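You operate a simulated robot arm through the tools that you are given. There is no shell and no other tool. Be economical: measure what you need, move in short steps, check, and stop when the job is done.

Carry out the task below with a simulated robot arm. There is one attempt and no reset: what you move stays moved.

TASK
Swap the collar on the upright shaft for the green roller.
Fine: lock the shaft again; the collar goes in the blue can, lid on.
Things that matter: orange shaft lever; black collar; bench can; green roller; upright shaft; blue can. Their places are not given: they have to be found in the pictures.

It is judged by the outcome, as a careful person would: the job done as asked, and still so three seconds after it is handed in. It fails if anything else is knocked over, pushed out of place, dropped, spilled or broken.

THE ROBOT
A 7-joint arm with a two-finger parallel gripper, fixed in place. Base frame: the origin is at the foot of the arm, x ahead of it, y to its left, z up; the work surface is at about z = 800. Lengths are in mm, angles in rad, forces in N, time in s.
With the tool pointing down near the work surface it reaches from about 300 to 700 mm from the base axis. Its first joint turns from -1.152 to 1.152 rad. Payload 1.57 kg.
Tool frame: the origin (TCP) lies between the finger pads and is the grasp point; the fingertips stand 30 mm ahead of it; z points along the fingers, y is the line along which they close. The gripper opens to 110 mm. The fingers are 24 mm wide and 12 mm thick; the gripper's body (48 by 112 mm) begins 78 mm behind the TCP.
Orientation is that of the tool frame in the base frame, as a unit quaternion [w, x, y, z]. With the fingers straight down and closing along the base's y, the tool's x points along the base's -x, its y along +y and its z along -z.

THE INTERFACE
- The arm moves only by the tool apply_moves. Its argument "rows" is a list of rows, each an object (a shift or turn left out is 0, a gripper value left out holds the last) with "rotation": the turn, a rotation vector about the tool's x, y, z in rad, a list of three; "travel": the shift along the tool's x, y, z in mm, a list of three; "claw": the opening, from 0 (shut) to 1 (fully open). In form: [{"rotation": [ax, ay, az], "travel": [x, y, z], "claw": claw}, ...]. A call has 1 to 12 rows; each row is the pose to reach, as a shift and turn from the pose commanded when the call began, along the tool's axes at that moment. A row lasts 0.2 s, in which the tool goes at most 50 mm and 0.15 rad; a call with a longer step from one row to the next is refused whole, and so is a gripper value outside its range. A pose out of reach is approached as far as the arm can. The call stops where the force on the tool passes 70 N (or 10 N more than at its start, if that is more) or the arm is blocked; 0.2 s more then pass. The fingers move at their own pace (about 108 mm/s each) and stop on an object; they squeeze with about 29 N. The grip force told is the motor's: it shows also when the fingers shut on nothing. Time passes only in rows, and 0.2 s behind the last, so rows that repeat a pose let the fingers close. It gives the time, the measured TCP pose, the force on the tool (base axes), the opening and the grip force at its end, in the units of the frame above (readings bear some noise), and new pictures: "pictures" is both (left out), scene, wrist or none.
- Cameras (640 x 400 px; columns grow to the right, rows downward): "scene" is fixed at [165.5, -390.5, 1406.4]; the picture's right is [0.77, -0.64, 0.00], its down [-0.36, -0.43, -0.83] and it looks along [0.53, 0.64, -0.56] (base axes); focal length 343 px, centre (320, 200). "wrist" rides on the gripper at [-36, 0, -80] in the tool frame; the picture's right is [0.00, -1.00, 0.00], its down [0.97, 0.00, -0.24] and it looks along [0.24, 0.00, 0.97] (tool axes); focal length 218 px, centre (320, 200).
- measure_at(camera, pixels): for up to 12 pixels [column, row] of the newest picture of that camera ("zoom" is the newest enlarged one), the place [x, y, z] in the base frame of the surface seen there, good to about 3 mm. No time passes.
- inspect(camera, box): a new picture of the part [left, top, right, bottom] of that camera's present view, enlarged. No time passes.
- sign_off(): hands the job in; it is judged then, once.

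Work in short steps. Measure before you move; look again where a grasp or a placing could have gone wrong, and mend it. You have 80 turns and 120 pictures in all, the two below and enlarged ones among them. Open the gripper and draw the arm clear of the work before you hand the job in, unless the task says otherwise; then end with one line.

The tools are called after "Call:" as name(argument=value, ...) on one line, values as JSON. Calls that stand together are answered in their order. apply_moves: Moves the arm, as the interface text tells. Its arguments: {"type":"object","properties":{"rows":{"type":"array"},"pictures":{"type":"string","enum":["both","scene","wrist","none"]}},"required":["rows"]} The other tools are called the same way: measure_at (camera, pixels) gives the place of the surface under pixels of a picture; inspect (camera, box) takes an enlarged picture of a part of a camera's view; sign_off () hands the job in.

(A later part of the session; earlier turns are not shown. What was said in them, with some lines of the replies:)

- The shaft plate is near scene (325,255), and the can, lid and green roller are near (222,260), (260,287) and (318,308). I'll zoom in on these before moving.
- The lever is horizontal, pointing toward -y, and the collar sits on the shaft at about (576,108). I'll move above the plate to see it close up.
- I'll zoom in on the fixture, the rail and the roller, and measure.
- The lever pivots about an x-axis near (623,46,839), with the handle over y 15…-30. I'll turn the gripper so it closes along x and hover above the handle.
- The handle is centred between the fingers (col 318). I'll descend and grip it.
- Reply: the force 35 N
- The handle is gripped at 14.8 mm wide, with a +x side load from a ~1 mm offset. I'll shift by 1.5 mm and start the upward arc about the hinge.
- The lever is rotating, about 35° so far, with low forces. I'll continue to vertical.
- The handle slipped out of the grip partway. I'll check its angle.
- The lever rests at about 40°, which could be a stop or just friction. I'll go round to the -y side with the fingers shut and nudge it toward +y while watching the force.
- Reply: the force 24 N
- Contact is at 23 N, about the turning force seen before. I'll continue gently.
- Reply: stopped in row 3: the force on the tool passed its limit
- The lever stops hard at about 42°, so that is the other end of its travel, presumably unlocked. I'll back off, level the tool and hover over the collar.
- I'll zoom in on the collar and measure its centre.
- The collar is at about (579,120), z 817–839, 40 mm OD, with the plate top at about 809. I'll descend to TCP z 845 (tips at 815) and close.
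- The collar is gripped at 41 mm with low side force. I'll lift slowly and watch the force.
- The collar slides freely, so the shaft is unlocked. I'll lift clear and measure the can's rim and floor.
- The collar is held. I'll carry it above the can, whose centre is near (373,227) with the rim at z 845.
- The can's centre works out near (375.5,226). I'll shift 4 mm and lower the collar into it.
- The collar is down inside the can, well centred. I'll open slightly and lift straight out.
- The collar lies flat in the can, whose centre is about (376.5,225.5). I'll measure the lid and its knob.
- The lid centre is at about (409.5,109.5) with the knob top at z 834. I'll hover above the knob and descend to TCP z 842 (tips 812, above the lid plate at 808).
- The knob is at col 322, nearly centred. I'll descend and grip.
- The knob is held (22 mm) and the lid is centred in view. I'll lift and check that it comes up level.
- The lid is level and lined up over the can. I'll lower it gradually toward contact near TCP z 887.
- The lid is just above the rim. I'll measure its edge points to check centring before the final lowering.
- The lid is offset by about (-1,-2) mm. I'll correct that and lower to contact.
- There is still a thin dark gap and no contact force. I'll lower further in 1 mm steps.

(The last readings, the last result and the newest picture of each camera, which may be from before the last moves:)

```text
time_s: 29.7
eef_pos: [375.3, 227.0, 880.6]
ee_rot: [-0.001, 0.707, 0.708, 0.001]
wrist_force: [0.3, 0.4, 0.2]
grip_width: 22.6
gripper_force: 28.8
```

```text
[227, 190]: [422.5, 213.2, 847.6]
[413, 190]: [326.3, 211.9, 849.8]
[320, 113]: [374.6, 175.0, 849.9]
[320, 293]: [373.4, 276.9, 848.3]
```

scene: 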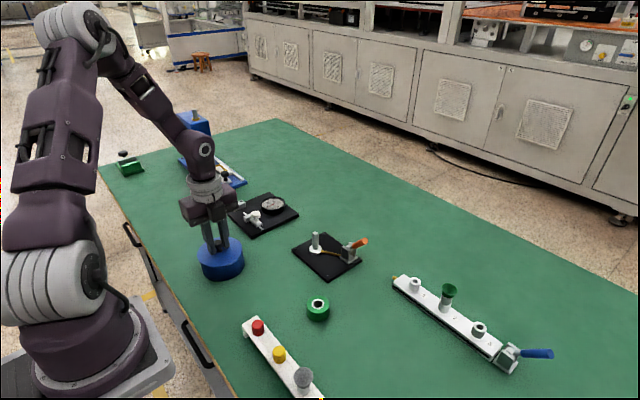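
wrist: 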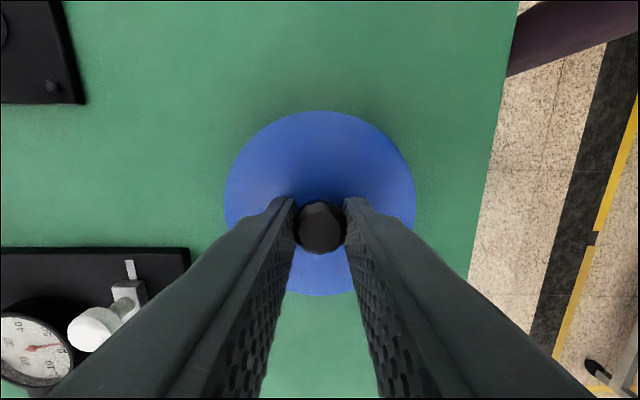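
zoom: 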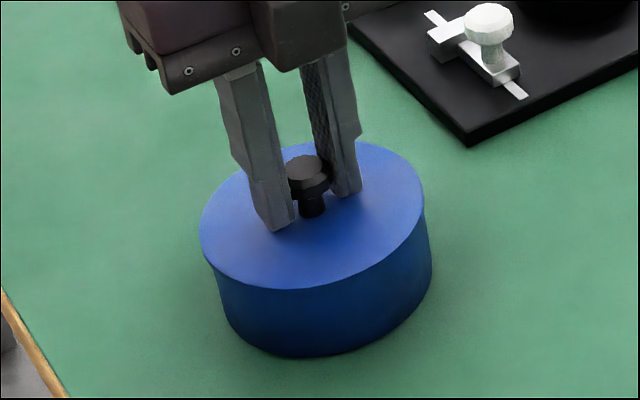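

The lid is seated within about 1 mm (top at 849) and centred at (374,226). I'll lower one more mm, release and rise.

Call:
apply_moves(rows=[{"travel": [0, 0, 1]}, {"travel": [0, 0, 1]}, {"travel": [0, 0, 1], "claw": 0.4}, {"travel": [0, 0, 1], "claw": 0.4}, {"travel": [0, 0, -30]}, {"travel": [0, 0, -75]}, {"travel": [0, 0, -110]}, {"travel": [0, 0, -110]}])

Call:
inspect(camera="scene", box=[174, 210, 270, 290])

Call:
measure_at(camera="scene", pixels=[[318, 299], [318, 293], [307, 303], [329, 302], [318, 310], [315, 250], [323, 250], [312, 237]])

```text
time_s: 31.5
eef_pos: [375.7, 227.7, 992.8]
ee_rot: [-0.001, 0.706, 0.708, 0.001]
wrist_force: [-0.4, -0.3, 0.2]
grip_width: 43.7
gripper_force: 0.1
```

scene: 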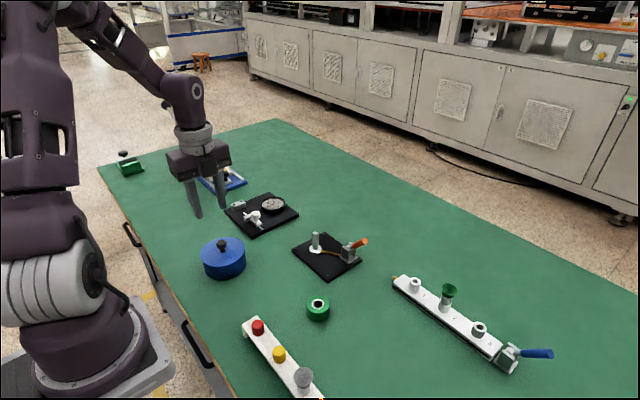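
wrist: 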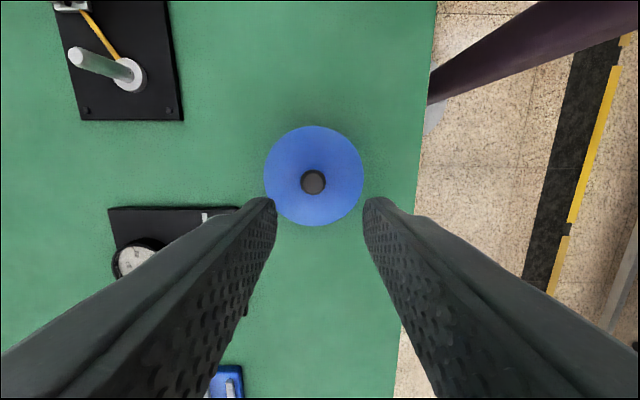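

```text
5.00 times, centred on (222, 250) of scene
```

zoom: 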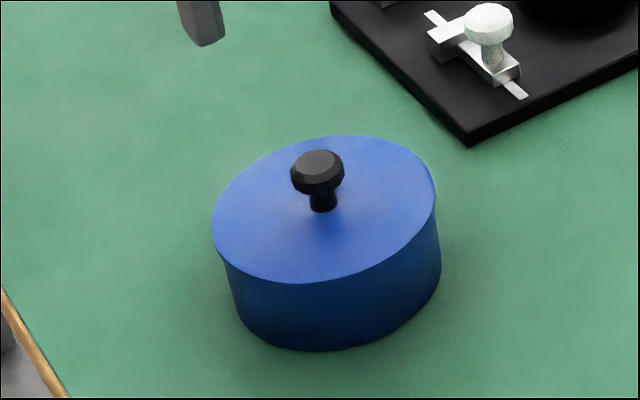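

```text
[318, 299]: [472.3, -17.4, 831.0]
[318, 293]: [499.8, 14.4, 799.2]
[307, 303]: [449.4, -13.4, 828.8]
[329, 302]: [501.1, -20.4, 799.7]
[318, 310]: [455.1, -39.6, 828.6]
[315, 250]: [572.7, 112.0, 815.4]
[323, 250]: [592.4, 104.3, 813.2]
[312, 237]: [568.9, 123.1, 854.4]
```

The lid sits flat on the can. Next I'll hover over the green roller at about (464,-27).

Call:
apply_moves(rows=[{"travel": [-40, 13, 0], "claw": 0.7}, {"travel": [-80, 27, 5]}, {"travel": [-120, 41, 15]}, {"travel": [-160, 55, 25]}, {"travel": [-200, 69, 35]}, {"travel": [-230, 80, 45]}, {"travel": [-256, 89, 55]}, {"travel": [-256, 89, 55]}])

```text
time_s: 33.3
eef_pos: [466.9, -29.4, 932.1]
ee_rot: [-0.001, 0.706, 0.708, 0.001]
wrist_force: [0.0, 0.8, 0.2]
grip_width: 76.9
gripper_force: 0.0
```

scene: 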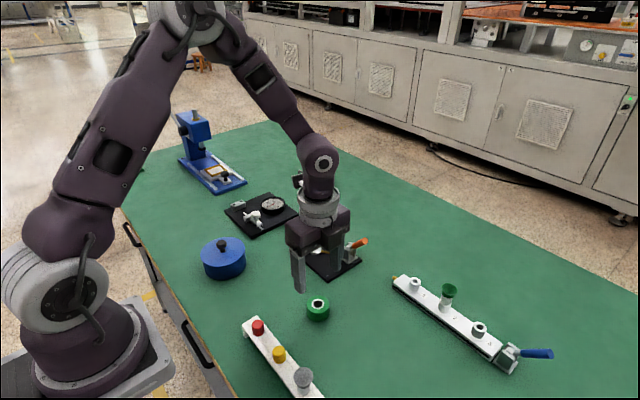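
wrist: 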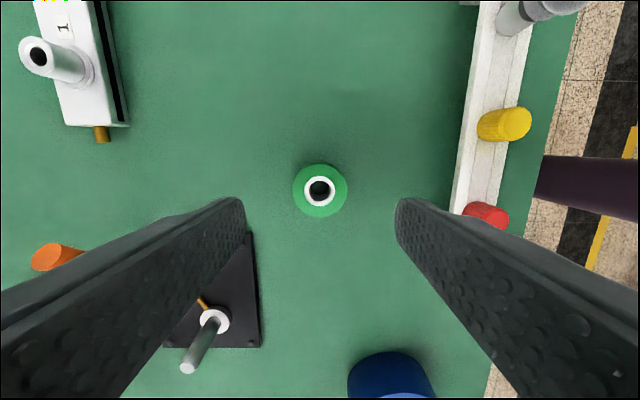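

The roller is at col 320, aligned in x. I'll measure its y and its bore.

Call:
inspect(camera="wrist", box=[272, 150, 368, 210])

Call:
measure_at(camera="wrist", pixels=[[320, 167], [320, 213], [297, 188], [343, 188], [320, 190], [308, 190], [331, 190], [300, 200]])

Call:
measure_at(camera="wrist", pixels=[[216, 309], [200, 318], [216, 332], [228, 316], [187, 368], [240, 300]])

```text
6.67 times, centred on (320, 180) of wrist
```

zoom: 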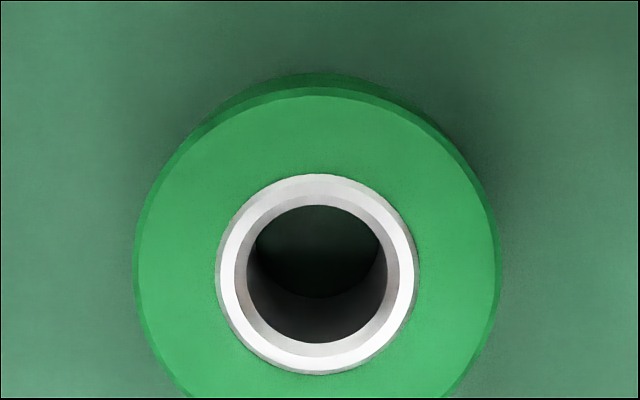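

```text
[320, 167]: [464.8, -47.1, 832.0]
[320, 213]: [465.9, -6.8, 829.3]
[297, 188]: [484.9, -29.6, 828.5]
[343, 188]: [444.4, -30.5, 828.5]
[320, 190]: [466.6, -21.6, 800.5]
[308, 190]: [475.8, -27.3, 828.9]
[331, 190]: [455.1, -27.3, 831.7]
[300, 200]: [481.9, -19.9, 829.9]
```

```text
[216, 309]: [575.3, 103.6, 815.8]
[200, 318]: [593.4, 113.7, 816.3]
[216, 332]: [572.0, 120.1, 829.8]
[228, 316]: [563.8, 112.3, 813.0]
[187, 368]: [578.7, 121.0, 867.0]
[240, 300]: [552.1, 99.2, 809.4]
```

The roller is centred near (465,-27), about 46 mm OD, bore about 18 mm. I'll descend to TCP z 836 and grip.

Call:
apply_moves(rows=[{"travel": [1.8, -1, 45]}, {"travel": [1.8, -1, 75]}, {"travel": [1.8, -1, 90]}, {"travel": [1.8, -1, 96]}, {"travel": [1.8, -1, 96]}, {"travel": [1.8, -1, 96], "claw": 0}, {"travel": [1.8, -1, 96], "claw": 0}, {"travel": [1.8, -1, 96], "claw": 0}], pictures="wrist")

```text
time_s: 35.1
eef_pos: [466.9, -26.2, 839.9]
ee_rot: [-0.002, 0.707, 0.708, 0.001]
wrist_force: [-0.4, -0.5, 0.0]
grip_width: 46.2
gripper_force: 29.3
```

wrist: 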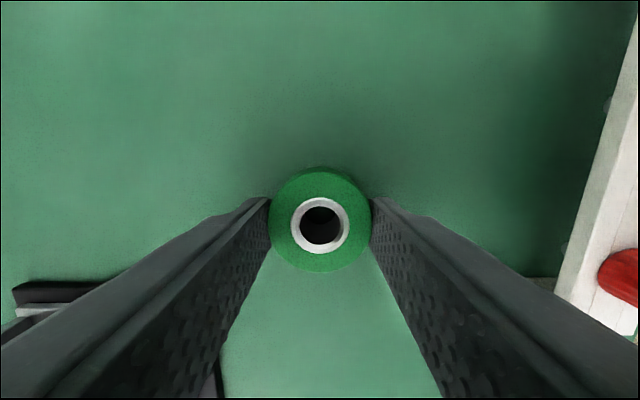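

The roller is gripped (46 mm). From the image its bore lies about 3 mm toward -y of the TCP. I'll lift and go near the shaft for a precise look.

Call:
apply_moves(rows=[{"travel": [0, 0, -10]}, {"travel": [0, 0, -50]}, {"travel": [0, 0, -95]}, {"travel": [25, 35, -95]}, {"travel": [50, 70, -95]}, {"travel": [87, 100, -95]}, {"travel": [87, 113, -95]}, {"travel": [87, 113, -95]}])

```text
time_s: 36.9
eef_pos: [576.8, 59.0, 936.9]
ee_rot: [-0.002, 0.706, 0.708, 0.001]
wrist_force: [0.2, -0.5, 0.3]
grip_width: 46.2
gripper_force: 28.8
```

scene: 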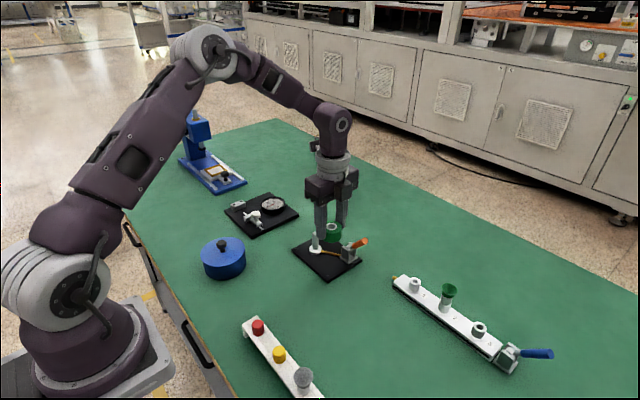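
wrist: 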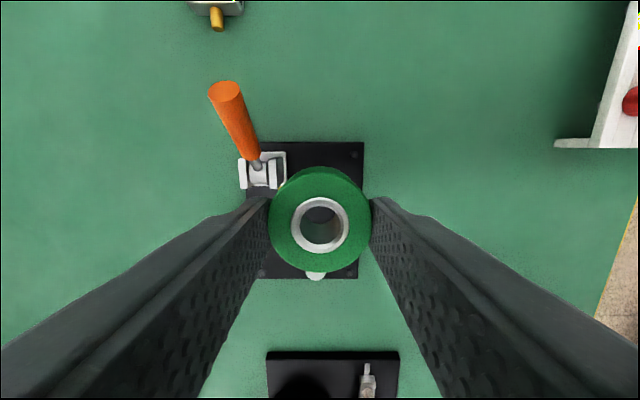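

The shaft tip is visible at wrist (316,276). I'll measure the roller's bore rim and the shaft in both views.

Call:
inspect(camera="wrist", box=[256, 160, 384, 290])

Call:
measure_at(camera="wrist", pixels=[[316, 276], [315, 277], [296, 223], [345, 223], [320, 200], [320, 249], [275, 223], [366, 223], [320, 180], [320, 265]])

Call:
inspect(camera="scene", box=[285, 210, 365, 260])

Call:
measure_at(camera="scene", pixels=[[315, 234], [316, 234], [315, 233], [334, 226], [332, 223], [337, 223], [333, 230]])

```text
3.08 times, centred on (320, 225) of wrist
```

zoom: 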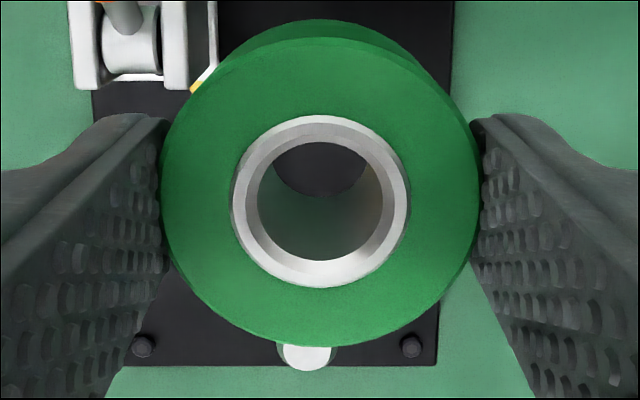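

```text
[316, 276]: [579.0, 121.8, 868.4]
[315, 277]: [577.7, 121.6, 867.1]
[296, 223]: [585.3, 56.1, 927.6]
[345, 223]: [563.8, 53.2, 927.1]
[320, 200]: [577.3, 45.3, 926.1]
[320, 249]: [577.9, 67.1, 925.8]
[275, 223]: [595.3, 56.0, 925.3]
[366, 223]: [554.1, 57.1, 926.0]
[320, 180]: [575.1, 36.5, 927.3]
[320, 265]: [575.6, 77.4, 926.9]
```

```text
8.00 times, centred on (325, 235) of scene
```

zoom: 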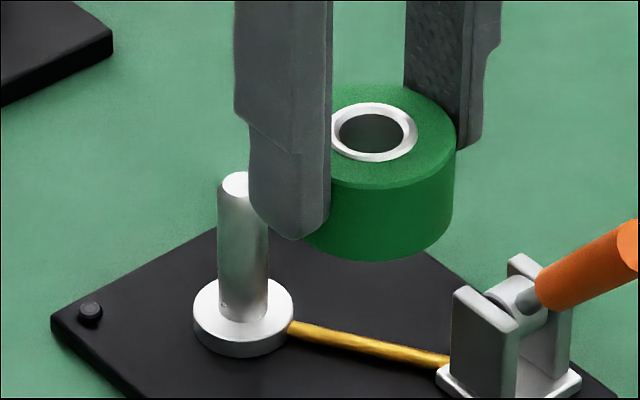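

```text
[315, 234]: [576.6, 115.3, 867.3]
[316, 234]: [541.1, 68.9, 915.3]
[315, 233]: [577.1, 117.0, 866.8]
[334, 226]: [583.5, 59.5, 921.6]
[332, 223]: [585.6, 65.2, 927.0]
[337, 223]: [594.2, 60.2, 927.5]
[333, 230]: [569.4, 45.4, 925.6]
```

The roller's axis is at (574.8,56.6), bottom at z 896, and the shaft axis is at about (578.5,119.7), top at 867. I'll move over the shaft and lower to a few mm above it to check alignment.

Call:
apply_moves(rows=[{"travel": [30, 2, 0]}, {"travel": [63, 3.7, 0]}, {"travel": [63, 3.7, 0]}, {"travel": [63, 3.7, 12]}, {"travel": [63, 3.7, 21]}, {"travel": [63, 3.7, 21]}])

Call:
inspect(camera="scene", box=[285, 210, 349, 250])

Call:
inspect(camera="wrist", box=[256, 180, 384, 260])

```text
time_s: 38.3
eef_pos: [579.6, 123.4, 915.4]
ee_rot: [-0.002, 0.707, 0.707, 0.001]
wrist_force: [-0.3, 0.1, -0.9]
grip_width: 46.7
gripper_force: 28.7
```

scene: 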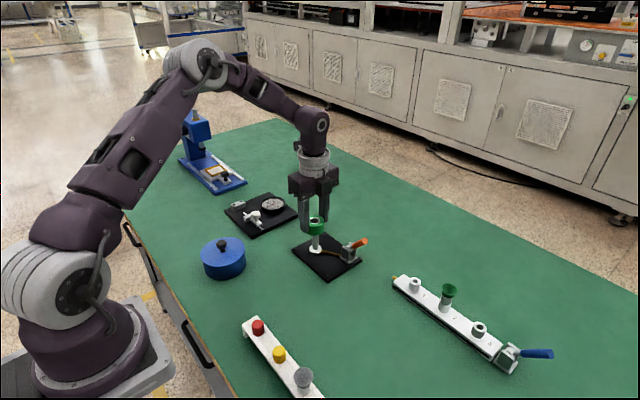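
wrist: 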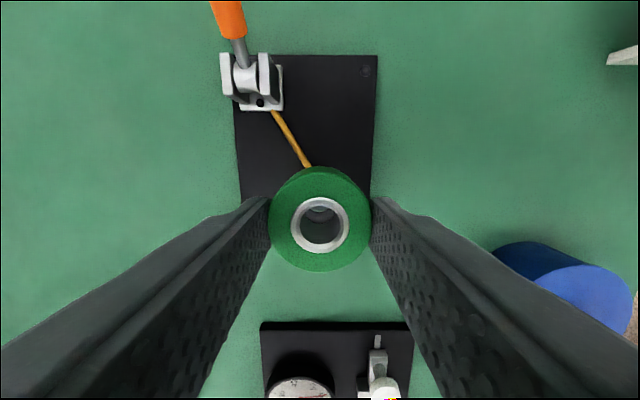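

```text
10.00 times, centred on (317, 230) of scene
```

zoom: 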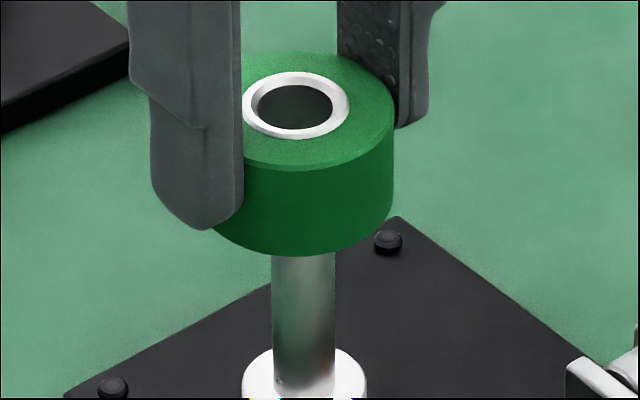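

```text
5.00 times, centred on (320, 220) of wrist
```

zoom: 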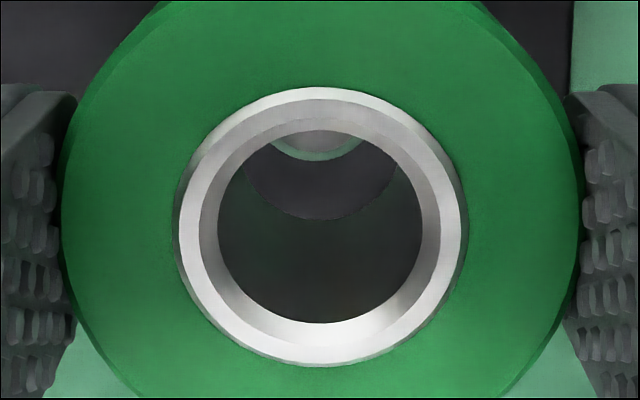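

Through the bore the shaft is about 2 mm toward -y, and the scene view agrees (bore centre 297 vs shaft 302 in the zoom). I'll correct that and look again.

Call:
apply_moves(rows=[{"travel": [-2, 0.2, 0]}, {"travel": [-2, 0.2, 4]}, {"travel": [-2, 0.2, 4]}], pictures="none")

Call:
inspect(camera="scene", box=[285, 210, 349, 250])

Call:
inspect(camera="wrist", box=[288, 190, 352, 230])

```text
time_s: 39.1
eef_pos: [579.6, 121.4, 910.9]
ee_rot: [-0.001, 0.706, 0.708, 0.001]
wrist_force: [-0.3, -0.8, 0.2]
grip_width: 46.6
gripper_force: 29.0
```

```text
10.00 times, centred on (317, 230) of scene
```

zoom: 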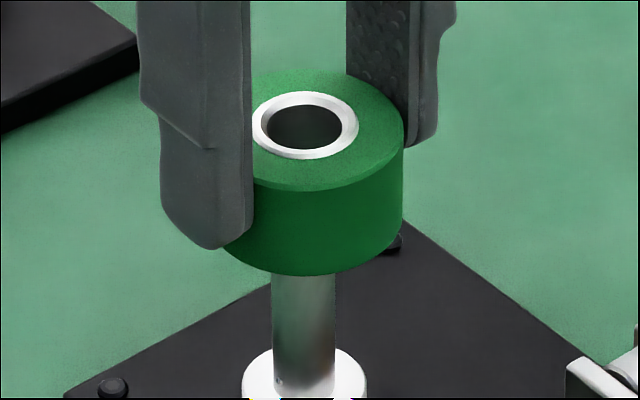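

```text
10.00 times, centred on (320, 210) of wrist
```

zoom: 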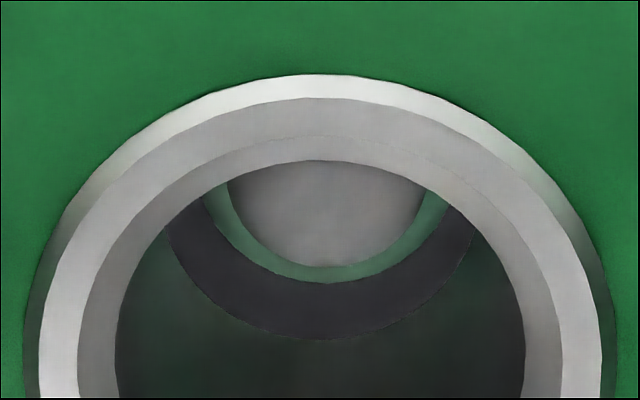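

It is nearly concentric now, with residuals under 1 mm. I'll lower slowly over the shaft tip and watch the force.

Call:
apply_moves(rows=[{"travel": [0, -0.4, 3]}, {"travel": [0, -0.4, 6]}, {"travel": [0, -0.4, 9]}, {"travel": [0, -0.4, 12]}], pictures="scene")

Call:
inspect(camera="wrist", box=[288, 190, 352, 230])

```text
time_s: 40.1
eef_pos: [579.4, 120.3, 899.1]
ee_rot: [-0.002, 0.707, 0.708, 0.002]
wrist_force: [0.9, 0.6, -0.2]
grip_width: 46.3
gripper_force: 29.7
```

scene: 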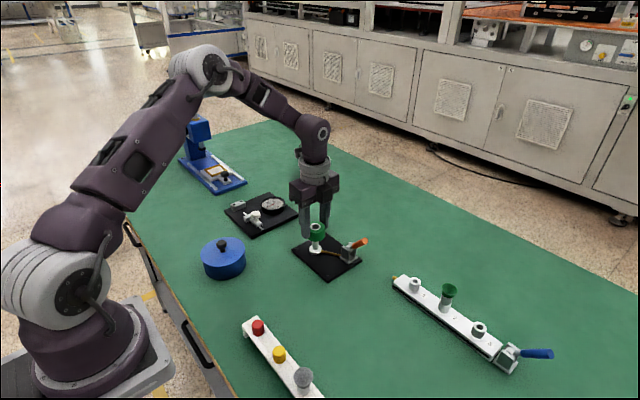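

```text
10.00 times, centred on (320, 210) of wrist
```

zoom: 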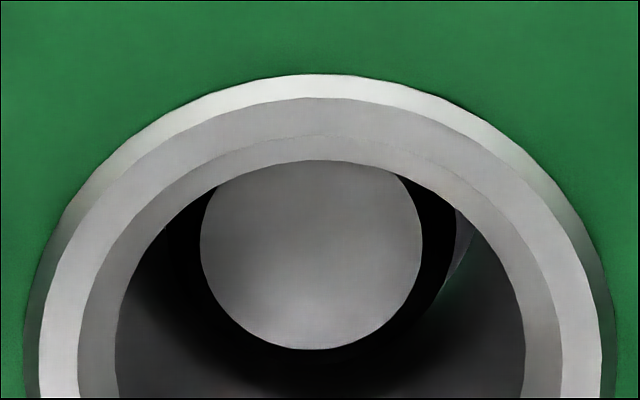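

The shaft tip is in the bore with no contact force. I'll keep lowering toward the seat at about 817.

Call:
apply_moves(rows=[{"travel": [0, 0.3, 6]}, {"travel": [0, 0.3, 14]}, {"travel": [0, 0.3, 22]}, {"travel": [0, 0.3, 30]}, {"travel": [0, 0.3, 36]}, {"travel": [0, 0.3, 38]}], pictures="scene")

Call:
inspect(camera="scene", box=[285, 215, 349, 255])

```text
time_s: 41.5
eef_pos: [579.5, 120.3, 858.7]
ee_rot: [-0.002, 0.707, 0.707, 0.001]
wrist_force: [-0.1, -0.4, 3.1]
grip_width: 46.5
gripper_force: 29.6
```

scene: 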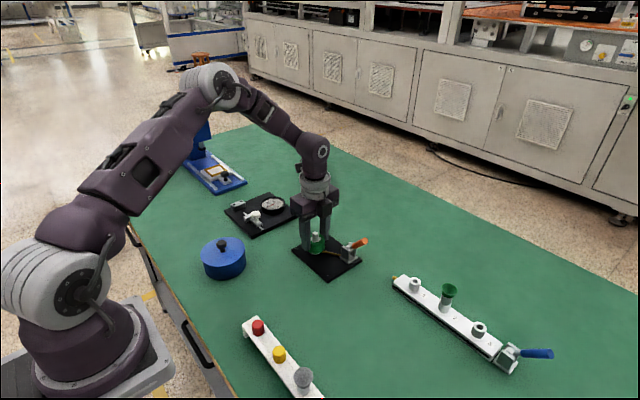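

```text
10.00 times, centred on (317, 235) of scene
```

zoom: 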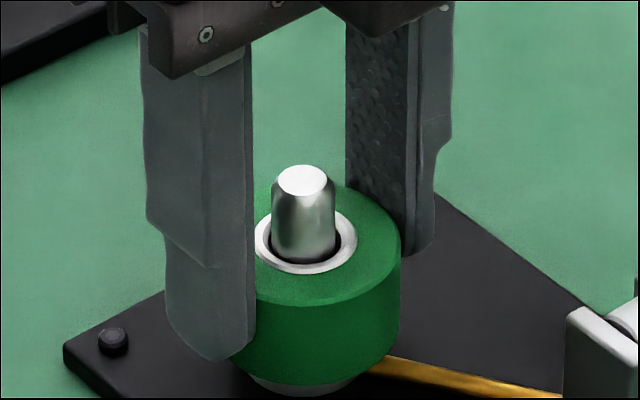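

The roller is nearly seated. I'll take a few 1 mm steps to feel for contact.

Call:
apply_moves(rows=[{"travel": [0, 0, 1]}, {"travel": [0, 0, 2]}, {"travel": [0, 0, 3]}, {"travel": [0, 0, 4]}], pictures="none")

Call:
inspect(camera="scene", box=[285, 215, 349, 255])

```text
time_s: 42.5
eef_pos: [580.8, 121.7, 857.4]
ee_rot: [-0.001, 0.708, 0.706, 0.002]
wrist_force: [0.1, -3.7, 3.1]
grip_width: 46.4
gripper_force: 29.1
```

```text
10.00 times, centred on (317, 235) of scene
```

zoom: 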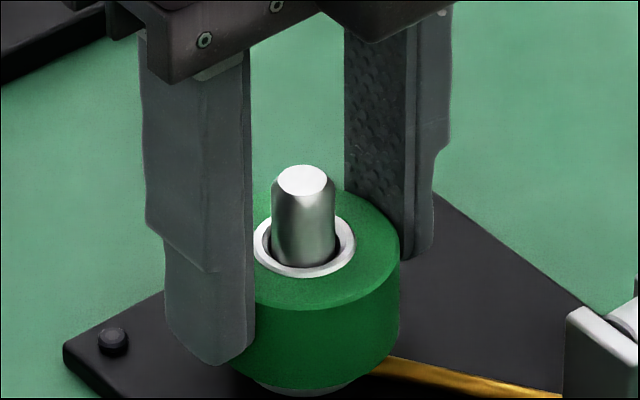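

Contact is felt (z stopped following). I'll open slightly to let the roller settle, then rise.

Call:
apply_moves(rows=[{"travel": [0, 0, 2], "claw": 0.55}, {"travel": [0, 0, 0], "claw": 0.55}, {"travel": [0, 0, -5]}, {"travel": [0, 0, -50]}, {"travel": [0, 0, -95]}, {"travel": [0, 0, -115]}, {"travel": [0, 0, -115]}])

Call:
inspect(camera="scene", box=[285, 215, 381, 275])

Call:
measure_at(camera="scene", pixels=[[323, 239], [310, 241], [317, 245], [322, 233]])

```text
time_s: 44.1
eef_pos: [580.8, 120.9, 970.7]
ee_rot: [-0.001, 0.707, 0.707, 0.001]
wrist_force: [0.5, -0.2, 1.2]
grip_width: 60.3
gripper_force: 0.1
```

scene: 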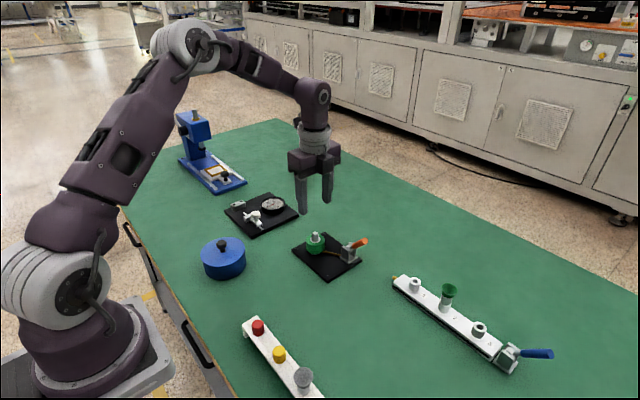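
wrist: 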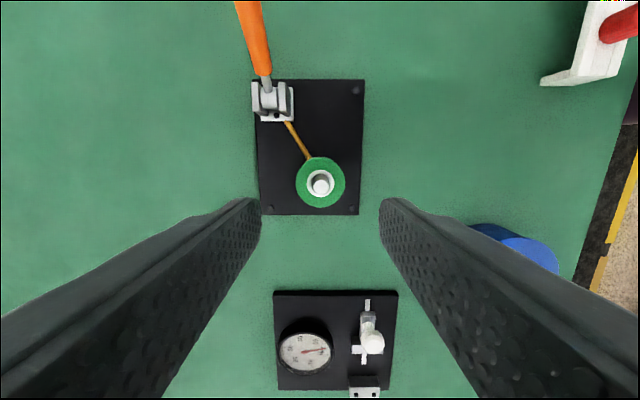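

```text
6.67 times, centred on (333, 245) of scene
```

zoom: 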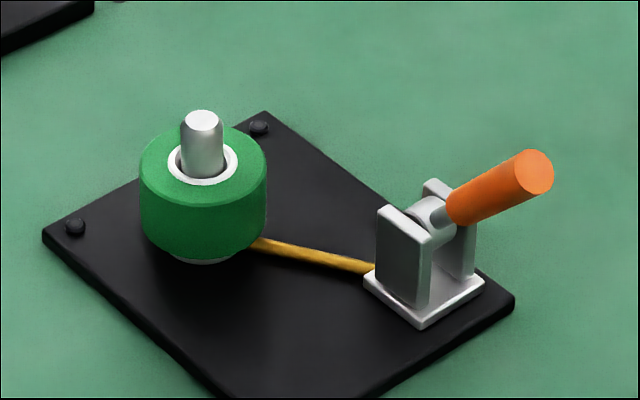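

```text
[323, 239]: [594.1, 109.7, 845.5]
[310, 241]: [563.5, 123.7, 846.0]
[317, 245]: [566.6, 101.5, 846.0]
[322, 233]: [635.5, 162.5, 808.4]
```

The roller is seated (top 846, bottom about 816) with the shaft through it. Next I'll shut the fingers and go above the lever handle to push it back down.

Call:
apply_moves(rows=[{"travel": [-40, 15, 0], "claw": 0}, {"travel": [-80, 30, 0]}, {"travel": [-120, 44, 0]}, {"travel": [-129, 44.5, 0]}, {"travel": [-129, 44.5, 30]}, {"travel": [-129, 44.5, 45]}])

```text
time_s: 45.5
eef_pos: [625.3, -7.9, 924.3]
ee_rot: [-0.003, 0.707, 0.708, 0.001]
wrist_force: [-0.4, -0.5, 0.5]
grip_width: 0.0
gripper_force: 21.6
```

scene: 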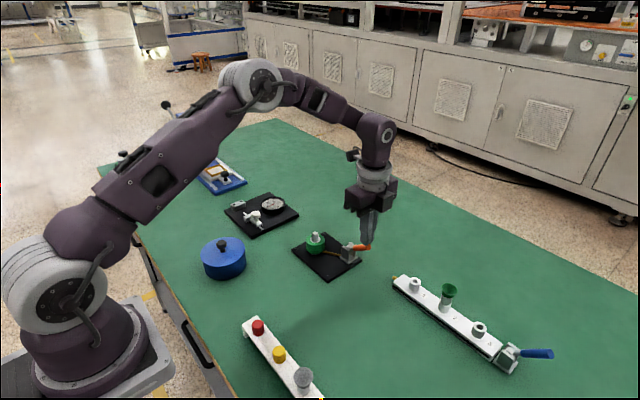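
wrist: 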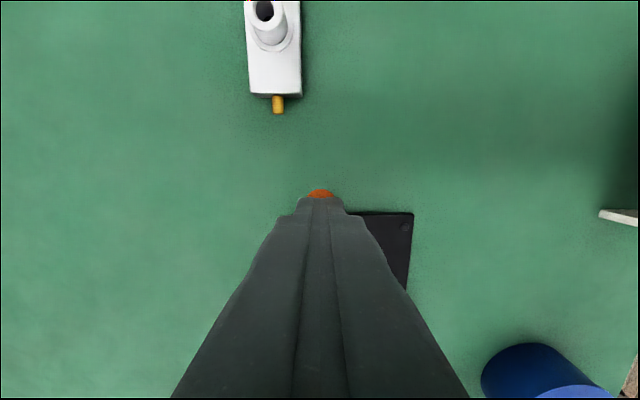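

The fingertips are just above the handle tip. I'll push down in small steps.

Call:
apply_moves(rows=[{"travel": [0, 0, 8]}, {"travel": [0, 0, 15]}, {"travel": [0, 0, 22]}, {"travel": [0, 0, 29]}, {"travel": [0, 0, 36]}, {"travel": [0, 0, 41]}])

```text
time_s: 46.9
eef_pos: [625.8, -7.0, 884.9]
ee_rot: [-0.002, 0.706, 0.708, 0.002]
wrist_force: [-0.5, 0.0, -0.4]
grip_width: 0.0
gripper_force: 21.3
```

scene: 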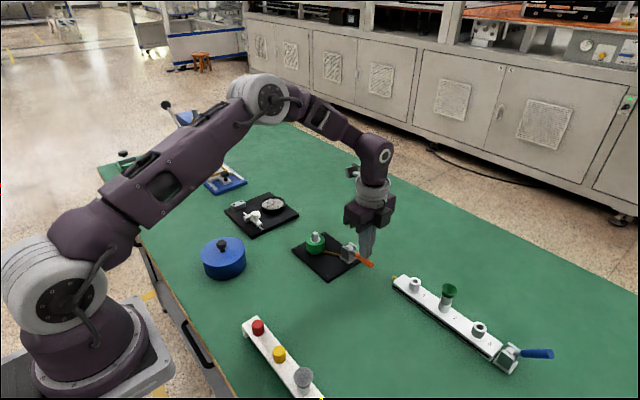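
wrist: 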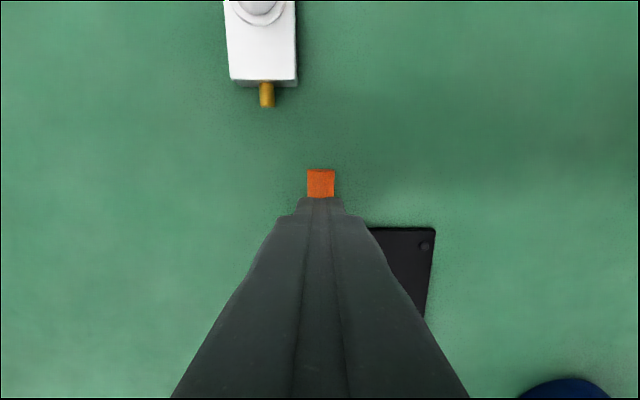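

The handle is down and carries no force, so it seems to have snapped over. I'll press a few mm more to make sure it's at the stop.

Call:
apply_moves(rows=[{"travel": [0, 0, 4]}, {"travel": [0, 0, 7]}, {"travel": [0, 0, 9]}, {"travel": [0, 0, 10]}], pictures="none")

Call:
inspect(camera="scene", box=[290, 210, 400, 285])

```text
time_s: 47.9
eef_pos: [624.2, -7.7, 876.8]
ee_rot: [0.0, 0.707, 0.707, 0.003]
wrist_force: [-14.4, 3.4, 52.4]
grip_width: 0.0
gripper_force: 21.3
```

```text
5.33 times, centred on (345, 248) of scene
```

zoom: 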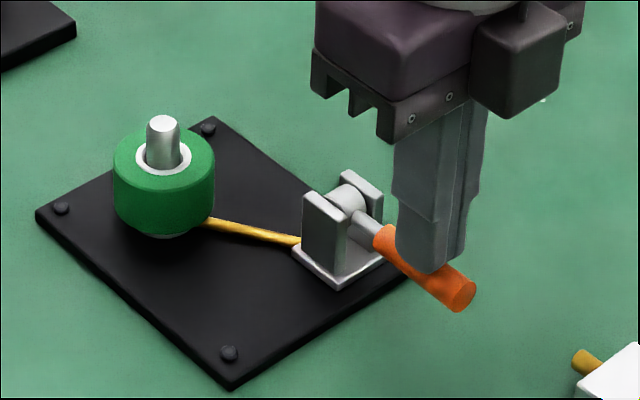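

The lever is at its lower stop (52 N, TCP z 877), as it was at the start. I'll draw the arm up and clear, then check everything.

Call:
apply_moves(rows=[{"travel": [0, 0, -20]}, {"travel": [0, 0, -65]}, {"travel": [0, 0, -110]}, {"travel": [20, -40, -140], "claw": 0.5}, {"travel": [40, -80, -160]}, {"travel": [60, -120, -170]}, {"travel": [60, -120, -170]}])

Call:
inspect(camera="scene", box=[190, 205, 400, 336])

Call:
measure_at(camera="scene", pixels=[[364, 260], [372, 264], [317, 245], [323, 239]])

```text
refused: row 4 steps farther than a row can; nothing moved
```

```text
3.05 times, centred on (295, 270) of scene
```

zoom: 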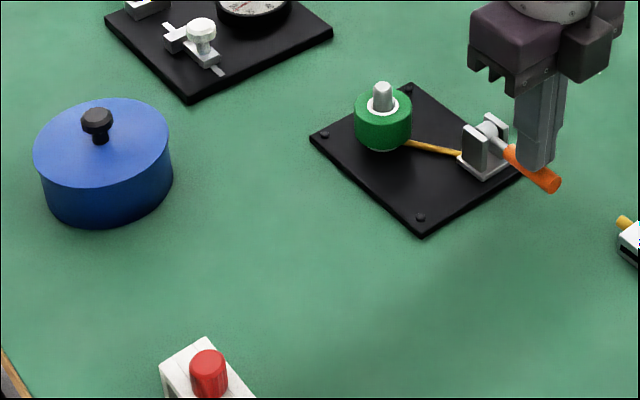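

```text
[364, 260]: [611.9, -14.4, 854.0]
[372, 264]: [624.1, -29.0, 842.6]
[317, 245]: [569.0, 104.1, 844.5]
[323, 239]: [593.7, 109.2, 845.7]
```

One step was too long and the call was refused, so I'll retreat again with shorter steps.

Call:
apply_moves(rows=[{"travel": [0, 0, -20]}, {"travel": [0, 0, -65]}, {"travel": [0, 0, -110]}, {"travel": [10, -30, -135], "claw": 0.5}, {"travel": [25, -65, -155]}, {"travel": [40, -100, -170]}, {"travel": [40, -100, -170]}])

Call:
inspect(camera="scene", box=[190, 205, 400, 336])

Call:
measure_at(camera="scene", pixels=[[364, 260], [372, 264], [317, 245], [323, 239]])

```text
time_s: 49.5
eef_pos: [525.8, 32.8, 1044.9]
ee_rot: [-0.001, 0.706, 0.708, 0.001]
wrist_force: [-0.6, -0.3, 0.5]
grip_width: 55.0
gripper_force: 0.0
```

scene: 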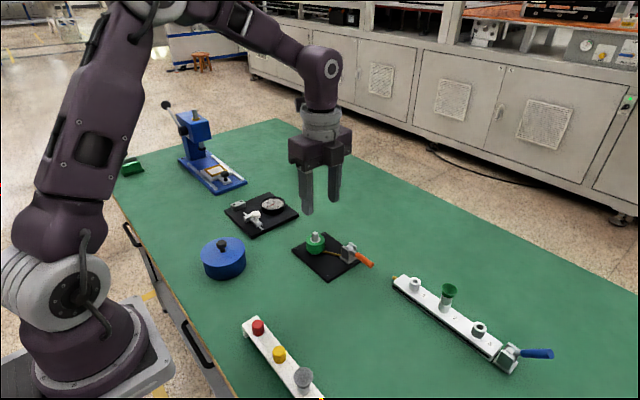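
wrist: 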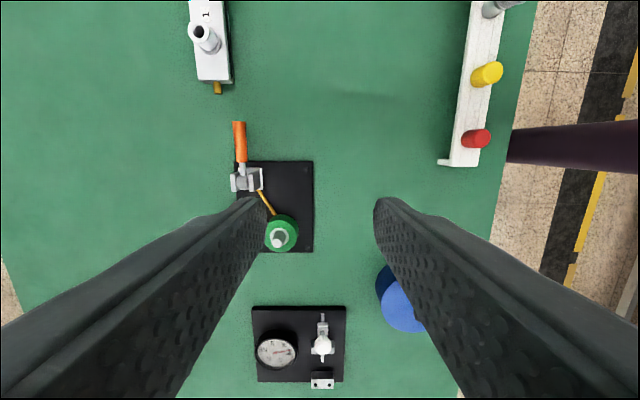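

```text
3.05 times, centred on (295, 270) of scene
```

zoom: 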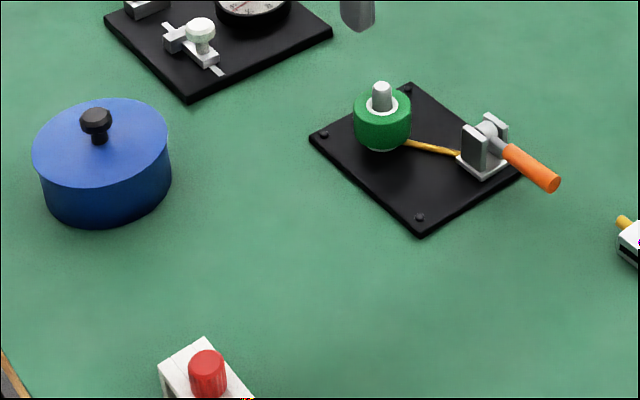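

```text
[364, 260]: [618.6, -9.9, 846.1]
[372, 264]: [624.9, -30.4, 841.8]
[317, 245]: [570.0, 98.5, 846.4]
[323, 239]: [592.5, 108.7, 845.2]
```

The roller is on the shaft, the lever is back to horizontal and the arm is clear. One last check that the lid is level.

Call:
measure_at(camera="zoom", pixels=[[42, 150], [160, 130], [100, 105], [80, 180], [130, 165], [130, 150]])

Call:
inspect(camera="scene", box=[191, 230, 255, 285])

```text
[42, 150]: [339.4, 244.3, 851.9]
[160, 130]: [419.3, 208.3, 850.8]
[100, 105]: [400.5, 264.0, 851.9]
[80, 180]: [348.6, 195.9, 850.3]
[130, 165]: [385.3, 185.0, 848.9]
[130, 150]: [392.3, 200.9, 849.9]
```

```text
7.27 times, centred on (223, 258) of scene
```

zoom: 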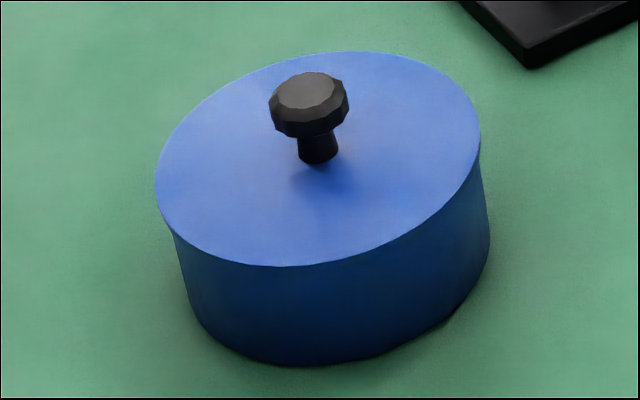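

The lid is level (about 850 all round) and seated, so I'm handing the job in.

Call:
sign_off()

```text
The job is handed in.
```

The green roller is seated on the shaft and the orange lever is back down at its starting stop; the black collar is in the blue can with the lid on level, and the can slid about 5 mm when I released the lid.
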